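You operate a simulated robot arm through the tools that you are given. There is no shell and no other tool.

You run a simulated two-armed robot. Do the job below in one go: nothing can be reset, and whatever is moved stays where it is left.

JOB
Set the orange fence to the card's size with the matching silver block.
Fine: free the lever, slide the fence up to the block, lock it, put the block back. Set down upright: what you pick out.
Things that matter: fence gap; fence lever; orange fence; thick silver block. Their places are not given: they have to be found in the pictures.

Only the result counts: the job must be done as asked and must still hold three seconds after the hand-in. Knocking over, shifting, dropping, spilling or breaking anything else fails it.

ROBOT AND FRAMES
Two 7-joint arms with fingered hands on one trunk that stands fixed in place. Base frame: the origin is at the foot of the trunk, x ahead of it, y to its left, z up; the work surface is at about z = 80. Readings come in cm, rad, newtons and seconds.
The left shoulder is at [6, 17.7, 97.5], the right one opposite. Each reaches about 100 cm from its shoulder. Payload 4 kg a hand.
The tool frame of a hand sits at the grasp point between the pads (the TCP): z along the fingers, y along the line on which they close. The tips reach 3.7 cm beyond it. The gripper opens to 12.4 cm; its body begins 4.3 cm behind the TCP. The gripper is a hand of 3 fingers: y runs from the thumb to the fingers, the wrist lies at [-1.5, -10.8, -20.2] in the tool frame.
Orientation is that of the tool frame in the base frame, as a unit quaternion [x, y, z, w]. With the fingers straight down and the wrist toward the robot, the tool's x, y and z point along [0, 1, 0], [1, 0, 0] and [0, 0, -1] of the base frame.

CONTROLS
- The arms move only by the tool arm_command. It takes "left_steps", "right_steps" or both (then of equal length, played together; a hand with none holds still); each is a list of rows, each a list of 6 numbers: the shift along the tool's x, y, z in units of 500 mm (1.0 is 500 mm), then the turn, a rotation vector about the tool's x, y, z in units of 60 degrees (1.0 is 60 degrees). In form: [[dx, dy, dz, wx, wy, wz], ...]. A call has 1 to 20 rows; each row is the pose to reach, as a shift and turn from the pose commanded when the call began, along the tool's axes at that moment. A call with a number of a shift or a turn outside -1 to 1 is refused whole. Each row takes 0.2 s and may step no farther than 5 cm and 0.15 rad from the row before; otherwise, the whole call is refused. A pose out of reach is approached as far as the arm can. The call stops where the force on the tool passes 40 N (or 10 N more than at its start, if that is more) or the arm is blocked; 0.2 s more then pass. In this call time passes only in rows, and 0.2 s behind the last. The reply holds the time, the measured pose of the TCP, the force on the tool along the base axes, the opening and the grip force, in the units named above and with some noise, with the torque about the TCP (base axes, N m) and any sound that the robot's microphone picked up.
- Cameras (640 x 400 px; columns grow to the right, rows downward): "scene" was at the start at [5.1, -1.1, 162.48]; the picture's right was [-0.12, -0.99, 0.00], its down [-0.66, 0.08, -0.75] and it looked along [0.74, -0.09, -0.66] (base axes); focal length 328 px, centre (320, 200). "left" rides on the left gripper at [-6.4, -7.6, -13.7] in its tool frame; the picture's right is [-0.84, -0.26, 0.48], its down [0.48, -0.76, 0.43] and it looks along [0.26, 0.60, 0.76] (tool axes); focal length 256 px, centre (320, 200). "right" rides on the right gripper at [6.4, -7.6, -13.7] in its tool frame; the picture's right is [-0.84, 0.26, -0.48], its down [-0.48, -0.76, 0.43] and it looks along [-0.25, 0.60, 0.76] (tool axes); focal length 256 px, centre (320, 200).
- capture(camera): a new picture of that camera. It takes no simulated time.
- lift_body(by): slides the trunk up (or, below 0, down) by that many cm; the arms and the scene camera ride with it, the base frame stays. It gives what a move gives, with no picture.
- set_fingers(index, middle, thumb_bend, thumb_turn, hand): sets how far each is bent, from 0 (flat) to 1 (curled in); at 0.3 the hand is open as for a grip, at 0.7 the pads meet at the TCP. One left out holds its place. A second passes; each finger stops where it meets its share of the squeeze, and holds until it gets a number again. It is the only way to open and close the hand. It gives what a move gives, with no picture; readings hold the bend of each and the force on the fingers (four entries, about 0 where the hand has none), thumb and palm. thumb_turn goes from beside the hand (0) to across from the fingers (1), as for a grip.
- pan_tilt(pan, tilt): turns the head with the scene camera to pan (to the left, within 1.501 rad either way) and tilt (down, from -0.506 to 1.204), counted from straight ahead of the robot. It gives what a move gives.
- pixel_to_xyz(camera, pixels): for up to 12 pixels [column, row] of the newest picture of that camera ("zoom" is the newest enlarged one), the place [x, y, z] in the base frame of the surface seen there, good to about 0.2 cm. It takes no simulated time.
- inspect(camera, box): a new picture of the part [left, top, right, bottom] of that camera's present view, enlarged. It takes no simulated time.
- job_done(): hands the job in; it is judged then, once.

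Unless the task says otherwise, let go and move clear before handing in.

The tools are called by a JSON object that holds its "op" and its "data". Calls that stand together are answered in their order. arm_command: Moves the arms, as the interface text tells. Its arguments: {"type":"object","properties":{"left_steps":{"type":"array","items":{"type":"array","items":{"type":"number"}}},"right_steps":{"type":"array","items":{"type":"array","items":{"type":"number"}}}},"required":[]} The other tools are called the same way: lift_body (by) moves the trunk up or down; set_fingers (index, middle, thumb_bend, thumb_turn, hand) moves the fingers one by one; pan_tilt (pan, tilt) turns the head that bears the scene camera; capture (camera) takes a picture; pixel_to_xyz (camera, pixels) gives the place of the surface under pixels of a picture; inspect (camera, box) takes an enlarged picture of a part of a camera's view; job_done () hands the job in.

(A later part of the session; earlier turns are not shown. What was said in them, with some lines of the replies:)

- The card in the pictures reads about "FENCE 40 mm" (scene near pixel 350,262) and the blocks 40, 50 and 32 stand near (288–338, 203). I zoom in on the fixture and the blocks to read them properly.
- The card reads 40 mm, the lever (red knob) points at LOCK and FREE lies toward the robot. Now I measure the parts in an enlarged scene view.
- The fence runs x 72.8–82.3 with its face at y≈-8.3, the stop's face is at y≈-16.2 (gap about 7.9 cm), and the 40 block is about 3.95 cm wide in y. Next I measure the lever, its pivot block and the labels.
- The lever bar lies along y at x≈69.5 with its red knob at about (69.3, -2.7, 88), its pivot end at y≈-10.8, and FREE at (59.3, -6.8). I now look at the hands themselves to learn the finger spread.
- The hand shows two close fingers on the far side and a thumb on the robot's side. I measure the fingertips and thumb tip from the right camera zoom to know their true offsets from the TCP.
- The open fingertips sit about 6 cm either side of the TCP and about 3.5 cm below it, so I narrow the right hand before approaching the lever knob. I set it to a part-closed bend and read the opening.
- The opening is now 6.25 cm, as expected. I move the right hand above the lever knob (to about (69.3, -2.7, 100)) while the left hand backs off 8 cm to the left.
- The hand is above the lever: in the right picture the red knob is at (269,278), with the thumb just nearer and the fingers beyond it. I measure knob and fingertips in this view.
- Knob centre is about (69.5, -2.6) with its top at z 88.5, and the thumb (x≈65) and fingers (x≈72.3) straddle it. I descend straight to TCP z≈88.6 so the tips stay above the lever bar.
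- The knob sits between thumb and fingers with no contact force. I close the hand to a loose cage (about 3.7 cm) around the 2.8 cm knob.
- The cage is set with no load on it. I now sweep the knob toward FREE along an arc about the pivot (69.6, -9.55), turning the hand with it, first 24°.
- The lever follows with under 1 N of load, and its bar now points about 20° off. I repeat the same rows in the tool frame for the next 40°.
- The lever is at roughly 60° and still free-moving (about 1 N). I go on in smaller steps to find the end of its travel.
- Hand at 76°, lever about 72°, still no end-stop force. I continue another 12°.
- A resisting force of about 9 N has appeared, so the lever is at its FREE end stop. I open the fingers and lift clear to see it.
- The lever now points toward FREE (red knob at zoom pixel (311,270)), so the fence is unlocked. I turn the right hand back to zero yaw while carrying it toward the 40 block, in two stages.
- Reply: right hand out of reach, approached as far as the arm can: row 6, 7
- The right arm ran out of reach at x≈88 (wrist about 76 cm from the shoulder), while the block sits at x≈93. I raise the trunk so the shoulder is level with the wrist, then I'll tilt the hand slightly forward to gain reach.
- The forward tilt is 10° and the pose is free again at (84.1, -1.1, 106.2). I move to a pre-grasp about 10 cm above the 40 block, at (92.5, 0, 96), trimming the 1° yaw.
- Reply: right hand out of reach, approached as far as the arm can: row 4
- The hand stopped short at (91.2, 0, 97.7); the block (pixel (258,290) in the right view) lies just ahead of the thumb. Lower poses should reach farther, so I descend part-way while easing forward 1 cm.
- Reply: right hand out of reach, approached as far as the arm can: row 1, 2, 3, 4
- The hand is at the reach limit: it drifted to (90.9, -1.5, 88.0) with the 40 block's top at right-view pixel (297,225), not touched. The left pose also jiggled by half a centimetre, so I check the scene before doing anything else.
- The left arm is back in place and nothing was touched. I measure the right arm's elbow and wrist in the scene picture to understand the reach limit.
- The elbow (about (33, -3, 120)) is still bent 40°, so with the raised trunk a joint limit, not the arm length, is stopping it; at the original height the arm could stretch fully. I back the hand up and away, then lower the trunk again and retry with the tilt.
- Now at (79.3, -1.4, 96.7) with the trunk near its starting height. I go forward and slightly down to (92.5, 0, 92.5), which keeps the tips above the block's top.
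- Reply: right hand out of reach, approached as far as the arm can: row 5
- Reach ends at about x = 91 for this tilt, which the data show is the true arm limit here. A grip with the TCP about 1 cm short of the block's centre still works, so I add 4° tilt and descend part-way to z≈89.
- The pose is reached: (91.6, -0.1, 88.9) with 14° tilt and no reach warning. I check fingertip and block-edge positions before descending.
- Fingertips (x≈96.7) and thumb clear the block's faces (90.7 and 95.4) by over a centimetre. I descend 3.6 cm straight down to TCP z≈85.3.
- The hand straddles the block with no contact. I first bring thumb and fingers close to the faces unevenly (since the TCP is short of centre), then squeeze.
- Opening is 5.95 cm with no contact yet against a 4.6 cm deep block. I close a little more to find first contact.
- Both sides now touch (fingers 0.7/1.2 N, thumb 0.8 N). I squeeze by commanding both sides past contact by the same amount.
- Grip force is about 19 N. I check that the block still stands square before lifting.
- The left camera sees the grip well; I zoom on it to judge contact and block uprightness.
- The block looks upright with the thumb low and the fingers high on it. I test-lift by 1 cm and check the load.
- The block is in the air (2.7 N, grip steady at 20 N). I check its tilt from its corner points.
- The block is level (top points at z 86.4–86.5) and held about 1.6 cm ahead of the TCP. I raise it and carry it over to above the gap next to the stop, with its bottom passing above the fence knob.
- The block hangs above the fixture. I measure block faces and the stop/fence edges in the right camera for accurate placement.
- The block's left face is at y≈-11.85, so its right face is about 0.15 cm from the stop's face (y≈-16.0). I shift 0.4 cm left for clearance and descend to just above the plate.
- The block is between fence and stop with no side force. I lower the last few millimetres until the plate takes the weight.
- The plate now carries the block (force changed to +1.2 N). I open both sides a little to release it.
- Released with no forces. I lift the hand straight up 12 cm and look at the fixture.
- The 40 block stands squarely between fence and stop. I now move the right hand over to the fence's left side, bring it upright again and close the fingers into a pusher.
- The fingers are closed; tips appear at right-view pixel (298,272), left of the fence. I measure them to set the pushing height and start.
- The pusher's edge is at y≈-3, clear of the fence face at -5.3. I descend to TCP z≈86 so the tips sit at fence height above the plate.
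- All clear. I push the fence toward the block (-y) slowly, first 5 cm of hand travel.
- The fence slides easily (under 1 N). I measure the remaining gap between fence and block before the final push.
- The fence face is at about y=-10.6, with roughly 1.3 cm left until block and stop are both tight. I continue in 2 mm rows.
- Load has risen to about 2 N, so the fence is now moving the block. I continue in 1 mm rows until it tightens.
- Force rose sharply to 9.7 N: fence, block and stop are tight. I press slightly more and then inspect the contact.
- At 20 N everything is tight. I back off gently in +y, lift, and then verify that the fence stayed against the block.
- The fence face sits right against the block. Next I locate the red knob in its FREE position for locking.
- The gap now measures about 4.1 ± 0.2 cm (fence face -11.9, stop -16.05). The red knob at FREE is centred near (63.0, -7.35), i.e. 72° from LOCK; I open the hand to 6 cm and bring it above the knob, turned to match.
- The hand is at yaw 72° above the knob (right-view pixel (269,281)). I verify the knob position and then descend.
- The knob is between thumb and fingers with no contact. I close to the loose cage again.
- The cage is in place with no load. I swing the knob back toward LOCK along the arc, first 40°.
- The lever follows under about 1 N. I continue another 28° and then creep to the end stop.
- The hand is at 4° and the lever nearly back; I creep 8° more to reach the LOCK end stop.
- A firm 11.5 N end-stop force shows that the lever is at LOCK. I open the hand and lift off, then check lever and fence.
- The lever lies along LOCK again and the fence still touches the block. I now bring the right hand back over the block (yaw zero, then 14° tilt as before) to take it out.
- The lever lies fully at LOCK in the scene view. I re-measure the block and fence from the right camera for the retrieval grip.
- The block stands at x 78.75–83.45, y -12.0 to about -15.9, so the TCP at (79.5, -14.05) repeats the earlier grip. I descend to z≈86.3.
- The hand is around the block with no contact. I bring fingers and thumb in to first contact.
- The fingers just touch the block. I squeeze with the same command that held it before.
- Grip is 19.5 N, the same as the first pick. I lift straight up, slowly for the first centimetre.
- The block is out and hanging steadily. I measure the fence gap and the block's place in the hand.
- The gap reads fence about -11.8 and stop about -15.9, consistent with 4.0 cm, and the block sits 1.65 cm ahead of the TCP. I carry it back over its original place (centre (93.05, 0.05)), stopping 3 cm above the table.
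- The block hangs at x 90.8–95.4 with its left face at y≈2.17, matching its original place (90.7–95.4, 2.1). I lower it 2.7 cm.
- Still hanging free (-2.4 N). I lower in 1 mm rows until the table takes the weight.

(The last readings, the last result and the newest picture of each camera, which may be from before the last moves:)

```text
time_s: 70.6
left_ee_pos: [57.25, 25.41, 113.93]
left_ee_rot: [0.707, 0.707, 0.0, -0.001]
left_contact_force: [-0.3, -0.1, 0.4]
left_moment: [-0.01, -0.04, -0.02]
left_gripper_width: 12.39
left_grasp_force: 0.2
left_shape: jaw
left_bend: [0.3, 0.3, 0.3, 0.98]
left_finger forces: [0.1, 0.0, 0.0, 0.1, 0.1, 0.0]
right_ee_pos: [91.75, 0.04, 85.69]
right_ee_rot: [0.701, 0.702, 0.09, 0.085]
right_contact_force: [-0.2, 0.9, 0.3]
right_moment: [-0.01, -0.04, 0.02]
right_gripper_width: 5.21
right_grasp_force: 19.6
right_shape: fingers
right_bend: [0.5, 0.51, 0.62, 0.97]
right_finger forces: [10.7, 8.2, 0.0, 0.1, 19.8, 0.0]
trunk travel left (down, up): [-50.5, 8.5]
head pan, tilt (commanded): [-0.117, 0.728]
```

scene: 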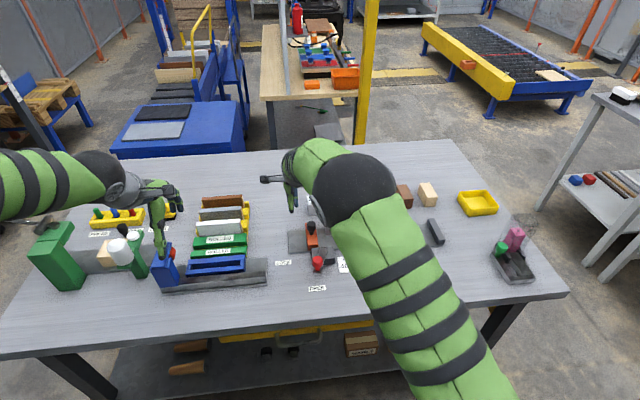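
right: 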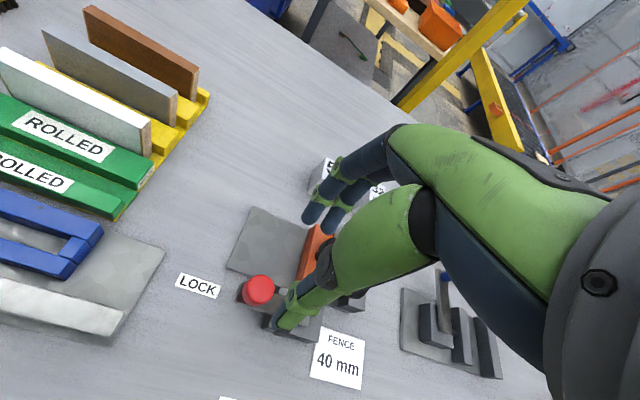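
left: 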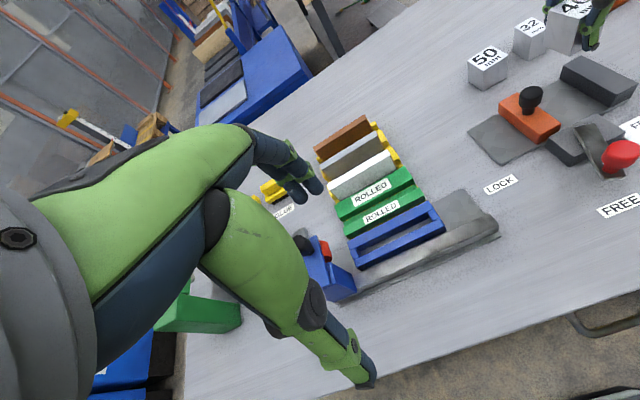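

The weight is now on the table (0.3 N). I settle half a millimetre more and release by opening both sides.

{"op": "arm_command", "data": {"right_steps": [[0, -0.0004, 0.0014, 0, 0, 0]]}}

{"op": "set_fingers", "data": {"hand": "right", "index": 0.44, "middle": 0.44, "thumb_bend": 0.52}}

{"op": "inspect", "data": {"camera": "right", "box": [200, 140, 440, 380]}}

```text
time_s: 71.0
left_ee_pos: [57.19, 25.41, 113.8]
left_ee_rot: [0.707, 0.708, 0.0, 0.0]
left_contact_force: [1.0, 0.3, -0.4]
left_moment: [0.02, 0.0, 0.03]
left_gripper_width: 12.38
left_grasp_force: 0.1
left_shape: jaw
left_bend: [0.3, 0.3, 0.3, 0.98]
left_finger forces: [0.0, 0.0, 0.0, 0.1, 0.0, 0.0]
right_ee_pos: [91.67, -0.06, 85.63]
right_ee_rot: [0.701, 0.703, 0.09, 0.085]
right_contact_force: [-0.6, 0.7, 2.9]
right_moment: [-0.01, -0.16, 0.01]
right_gripper_width: 5.23
right_grasp_force: 19.0
right_shape: fingers
right_bend: [0.5, 0.51, 0.62, 0.97]
right_finger forces: [10.6, 8.3, 0.0, 0.1, 19.7, 0.0]
trunk travel left (down, up): [-50.5, 8.5]
head pan, tilt (commanded): [-0.117, 0.728]
```

```text
time_s: 72.0
left_ee_pos: [57.22, 25.49, 113.83]
left_ee_rot: [0.707, 0.707, 0.0, 0.001]
left_contact_force: [0.0, -1.0, -0.6]
left_moment: [0.03, 0.03, 0.01]
left_gripper_width: 12.38
left_grasp_force: 0.1
left_shape: jaw
left_bend: [0.3, 0.3, 0.3, 0.98]
left_finger forces: [0.0, 0.0, 0.1, 0.1, 0.0, 0.0]
right_ee_pos: [91.69, -0.07, 85.53]
right_ee_rot: [0.701, 0.703, 0.088, 0.086]
right_contact_force: [-0.4, -0.2, 0.2]
right_moment: [0.04, 0.03, 0.01]
right_gripper_width: 6.84
right_grasp_force: 0.0
right_shape: fingers
right_bend: [0.44, 0.44, 0.52, 0.97]
right_finger forces: [0.1, 0.0, 0.0, 0.0, 0.0, 0.0]
trunk travel left (down, up): [-50.5, 8.5]
head pan, tilt (commanded): [-0.117, 0.728]
```

```text
1.67 times, centred on (320, 260) of right
```

zoom: 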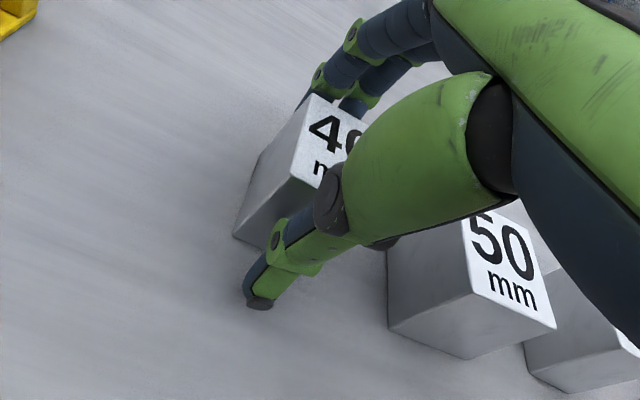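

The block stands free, with no forces on the hand. I open slightly wider and lift off, then back away toward the robot.

{"op": "set_fingers", "data": {"hand": "right", "index": 0.4, "middle": 0.4, "thumb_bend": 0.46}}

{"op": "arm_command", "data": {"right_steps": [[0, 0.0073, -0.0291, 0, 0, 0], [0, 0.0146, -0.0582, 0, 0, 0], [0, 0.0184, -0.0781, 0, 0, 0], [0, 0.0049, -0.1019, 0, 0, 0], [0, -0.0218, -0.1601, 0, 0, 0], [0, -0.0508, -0.2086, 0, 0, 0]]}}

{"op": "capture", "data": {"camera": "right"}}

```text
time_s: 73.0
left_ee_pos: [57.1, 25.49, 113.9]
left_ee_rot: [0.707, 0.707, 0.0, 0.0]
left_contact_force: [1.2, -0.1, -0.6]
left_moment: [-0.01, -0.01, -0.03]
left_gripper_width: 12.36
left_grasp_force: 0.0
left_shape: jaw
left_bend: [0.3, 0.3, 0.3, 0.98]
left_finger forces: [0.0, 0.0, 0.0, 0.0, 0.1, 0.0]
right_ee_pos: [91.61, -0.07, 85.59]
right_ee_rot: [0.7, 0.703, 0.088, 0.085]
right_contact_force: [0.2, 0.2, 0.1]
right_moment: [0.01, 0.01, -0.01]
right_gripper_width: 8.35
right_grasp_force: 0.1
right_shape: fingers
right_bend: [0.4, 0.4, 0.46, 0.97]
right_finger forces: [0.0, 0.0, 0.0, 0.0, 0.0, 0.0]
trunk travel left (down, up): [-50.5, 8.5]
head pan, tilt (commanded): [-0.117, 0.728]
```

```text
time_s: 74.4
left_ee_pos: [57.1, 25.46, 113.79]
left_ee_rot: [0.707, 0.707, 0.0, 0.0]
left_contact_force: [-0.7, 1.2, 0.3]
left_moment: [-0.02, 0.01, -0.02]
left_gripper_width: 12.37
left_grasp_force: 0.0
left_shape: jaw
left_bend: [0.3, 0.3, 0.3, 0.98]
left_finger forces: [0.1, 0.0, 0.1, 0.0, 0.0, 0.0]
right_ee_pos: [86.69, -0.08, 95.17]
right_ee_rot: [0.701, 0.702, 0.088, 0.085]
right_contact_force: [-1.0, -0.7, -0.4]
right_moment: [0.01, 0.0, 0.0]
right_gripper_width: 8.35
right_grasp_force: 0.1
right_shape: fingers
right_bend: [0.4, 0.4, 0.46, 0.97]
right_finger forces: [0.0, 0.1, 0.1, 0.0, 0.0, 0.1]
trunk travel left (down, up): [-50.5, 8.5]
head pan, tilt (commanded): [-0.117, 0.728]
```

```text
taken
```

right: 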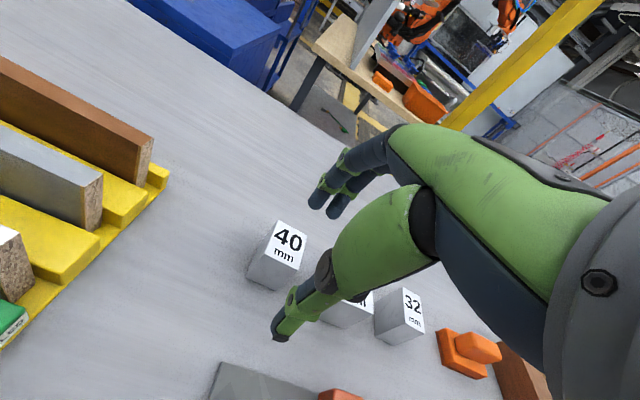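

The 40 block stands upright in its row next to 50 and 32. I withdraw the right arm up and to the right so the whole table is in view for a final check.

{"op": "arm_command", "data": {"right_steps": [[0, 0, -0.0825, 0, 0, 0], [-0.02, -0.0193, -0.1698, 0, 0, 0], [-0.08, -0.0678, -0.2232, 0, 0, 0], [-0.15, -0.1211, -0.2571, 0, 0, 0], [-0.22, -0.1745, -0.2911, 0, 0, 0], [-0.29, -0.2278, -0.3251, 0, 0, 0], [-0.36, -0.2812, -0.3591, 0, 0, 0], [-0.43, -0.3345, -0.3931, 0, 0, 0], [-0.5, -0.3878, -0.427, 0, 0, 0]]}}

{"op": "capture", "data": {"camera": "scene"}}

{"op": "inspect", "data": {"camera": "scene", "box": [270, 180, 370, 260]}}

```text
time_s: 76.4
left_ee_pos: [57.12, 25.42, 113.78]
left_ee_rot: [0.707, 0.707, 0.0, 0.0]
left_contact_force: [-0.2, 0.3, -0.5]
left_moment: [-0.02, -0.01, -0.04]
left_gripper_width: 12.37
left_grasp_force: 0.2
left_shape: jaw
left_bend: [0.3, 0.3, 0.3, 0.98]
left_finger forces: [0.0, 0.0, 0.1, 0.1, 0.0, 0.0]
right_ee_pos: [62.77, -25.27, 110.85]
right_ee_rot: [0.701, 0.702, 0.089, 0.085]
right_contact_force: [0.1, -0.8, -0.7]
right_moment: [0.02, 0.0, -0.02]
right_gripper_width: 8.39
right_grasp_force: 0.1
right_shape: fingers
right_bend: [0.4, 0.4, 0.46, 0.98]
right_finger forces: [0.0, 0.0, 0.1, 0.0, 0.0, 0.0]
trunk travel left (down, up): [-50.5, 8.5]
head pan, tilt (commanded): [-0.117, 0.728]
```

```text
taken
```

scene: 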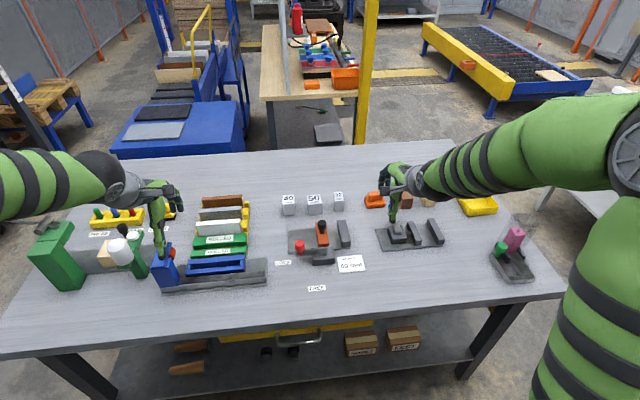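

```text
5.00 times, centred on (320, 220) of scene
```

zoom: 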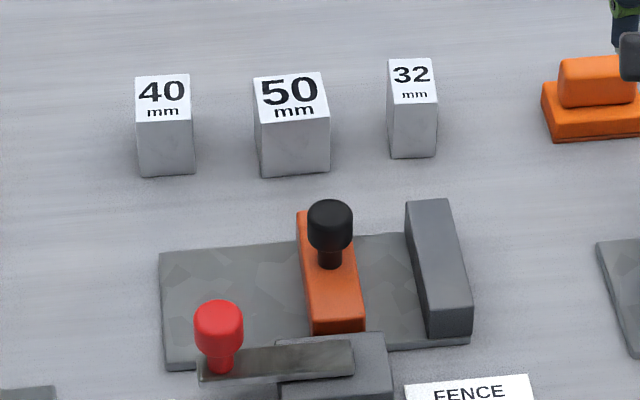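

The block stands upright in its row, the lever is at LOCK and the fence is set. I take final measurements of the gap and the block's place.

{"op": "pixel_to_xyz", "data": {"camera": "zoom", "pixels": [[136, 80], [138, 118], [192, 116], [141, 174], [193, 172], [190, 78], [362, 320], [358, 290], [427, 328], [420, 290], [410, 215], [335, 290]]}}

{"op": "pixel_to_xyz", "data": {"camera": "zoom", "pixels": [[218, 310], [218, 325], [345, 350], [345, 370], [210, 370], [314, 325], [310, 290], [263, 120], [318, 85], [390, 100], [433, 100], [330, 205]]}}

```text
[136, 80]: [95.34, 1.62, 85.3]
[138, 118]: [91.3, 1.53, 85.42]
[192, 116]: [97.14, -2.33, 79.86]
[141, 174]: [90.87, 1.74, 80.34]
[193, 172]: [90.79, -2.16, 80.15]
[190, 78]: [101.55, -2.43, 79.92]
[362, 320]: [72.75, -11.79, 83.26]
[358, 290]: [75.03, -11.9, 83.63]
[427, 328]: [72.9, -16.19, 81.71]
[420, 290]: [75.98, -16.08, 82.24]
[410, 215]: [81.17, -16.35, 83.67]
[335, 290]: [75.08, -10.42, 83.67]
```

```text
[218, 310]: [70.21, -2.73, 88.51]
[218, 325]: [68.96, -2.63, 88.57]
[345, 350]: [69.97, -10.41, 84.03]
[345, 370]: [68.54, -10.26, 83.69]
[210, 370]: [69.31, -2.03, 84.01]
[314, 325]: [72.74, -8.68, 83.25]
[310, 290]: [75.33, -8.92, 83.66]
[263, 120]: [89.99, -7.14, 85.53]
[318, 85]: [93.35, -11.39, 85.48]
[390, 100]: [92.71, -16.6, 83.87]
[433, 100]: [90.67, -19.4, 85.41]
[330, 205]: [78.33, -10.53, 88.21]
```

The block is back within about 2 mm of its start. I take one more enlarged look at the gap to confirm it is 4.0 cm.

{"op": "inspect", "data": {"camera": "scene", "box": [325, 218, 369, 248]}}

```text
13.33 times, centred on (347, 233) of scene
```

zoom: 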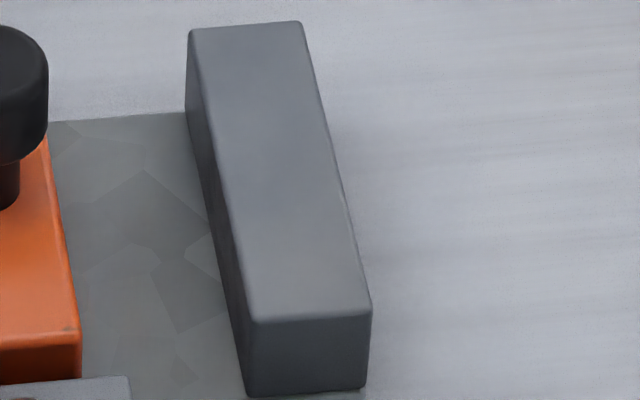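

{"op": "pixel_to_xyz", "data": {"camera": "zoom", "pixels": [[78, 325], [70, 280], [62, 230], [79, 350], [252, 320], [244, 300], [236, 270], [225, 225], [232, 300], [215, 230], [200, 150], [240, 350]]}}

```text
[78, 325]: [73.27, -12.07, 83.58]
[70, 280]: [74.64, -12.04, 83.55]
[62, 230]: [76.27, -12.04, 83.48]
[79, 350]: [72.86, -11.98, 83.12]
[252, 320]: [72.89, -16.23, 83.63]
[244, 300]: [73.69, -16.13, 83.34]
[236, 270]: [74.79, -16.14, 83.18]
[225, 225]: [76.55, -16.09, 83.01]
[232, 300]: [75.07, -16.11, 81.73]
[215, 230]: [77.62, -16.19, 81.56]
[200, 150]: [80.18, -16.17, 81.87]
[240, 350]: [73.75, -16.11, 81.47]
```

The enlarged view gives the fence edge at y≈-12.05 and the stop face at y≈-16.13, a gap of about 4.0–4.1 cm. The lever is at LOCK with its knob where it started, the 40 block is back upright and both hands are clear, so I hand the job in.

{"op": "job_done", "data": {}}

```text
The job is handed in.
```

The orange fence is set to the card's 40 mm, and the job is handed in; no verdict came back. My last camera measurement put the gap at 4.0–4.1 cm, good to about 2 mm.

- **Fence:** I freed the lever and stood the 40 mm block against the stop. Then I pushed the fence up to it with about 20 N, so fence, block and stop were tight. The fence did not shift when I took the block out.
- **Lever:** it is back at LOCK, turned until it met its end stop, with the red knob where it was at the start.
- **Block:** the 40 mm block stands upright in its row beside the 50 and 32, within about 2–3 mm of where it began.
- **Other parts:** I saw no contact with anything else, and both hands were clear before I handed in.
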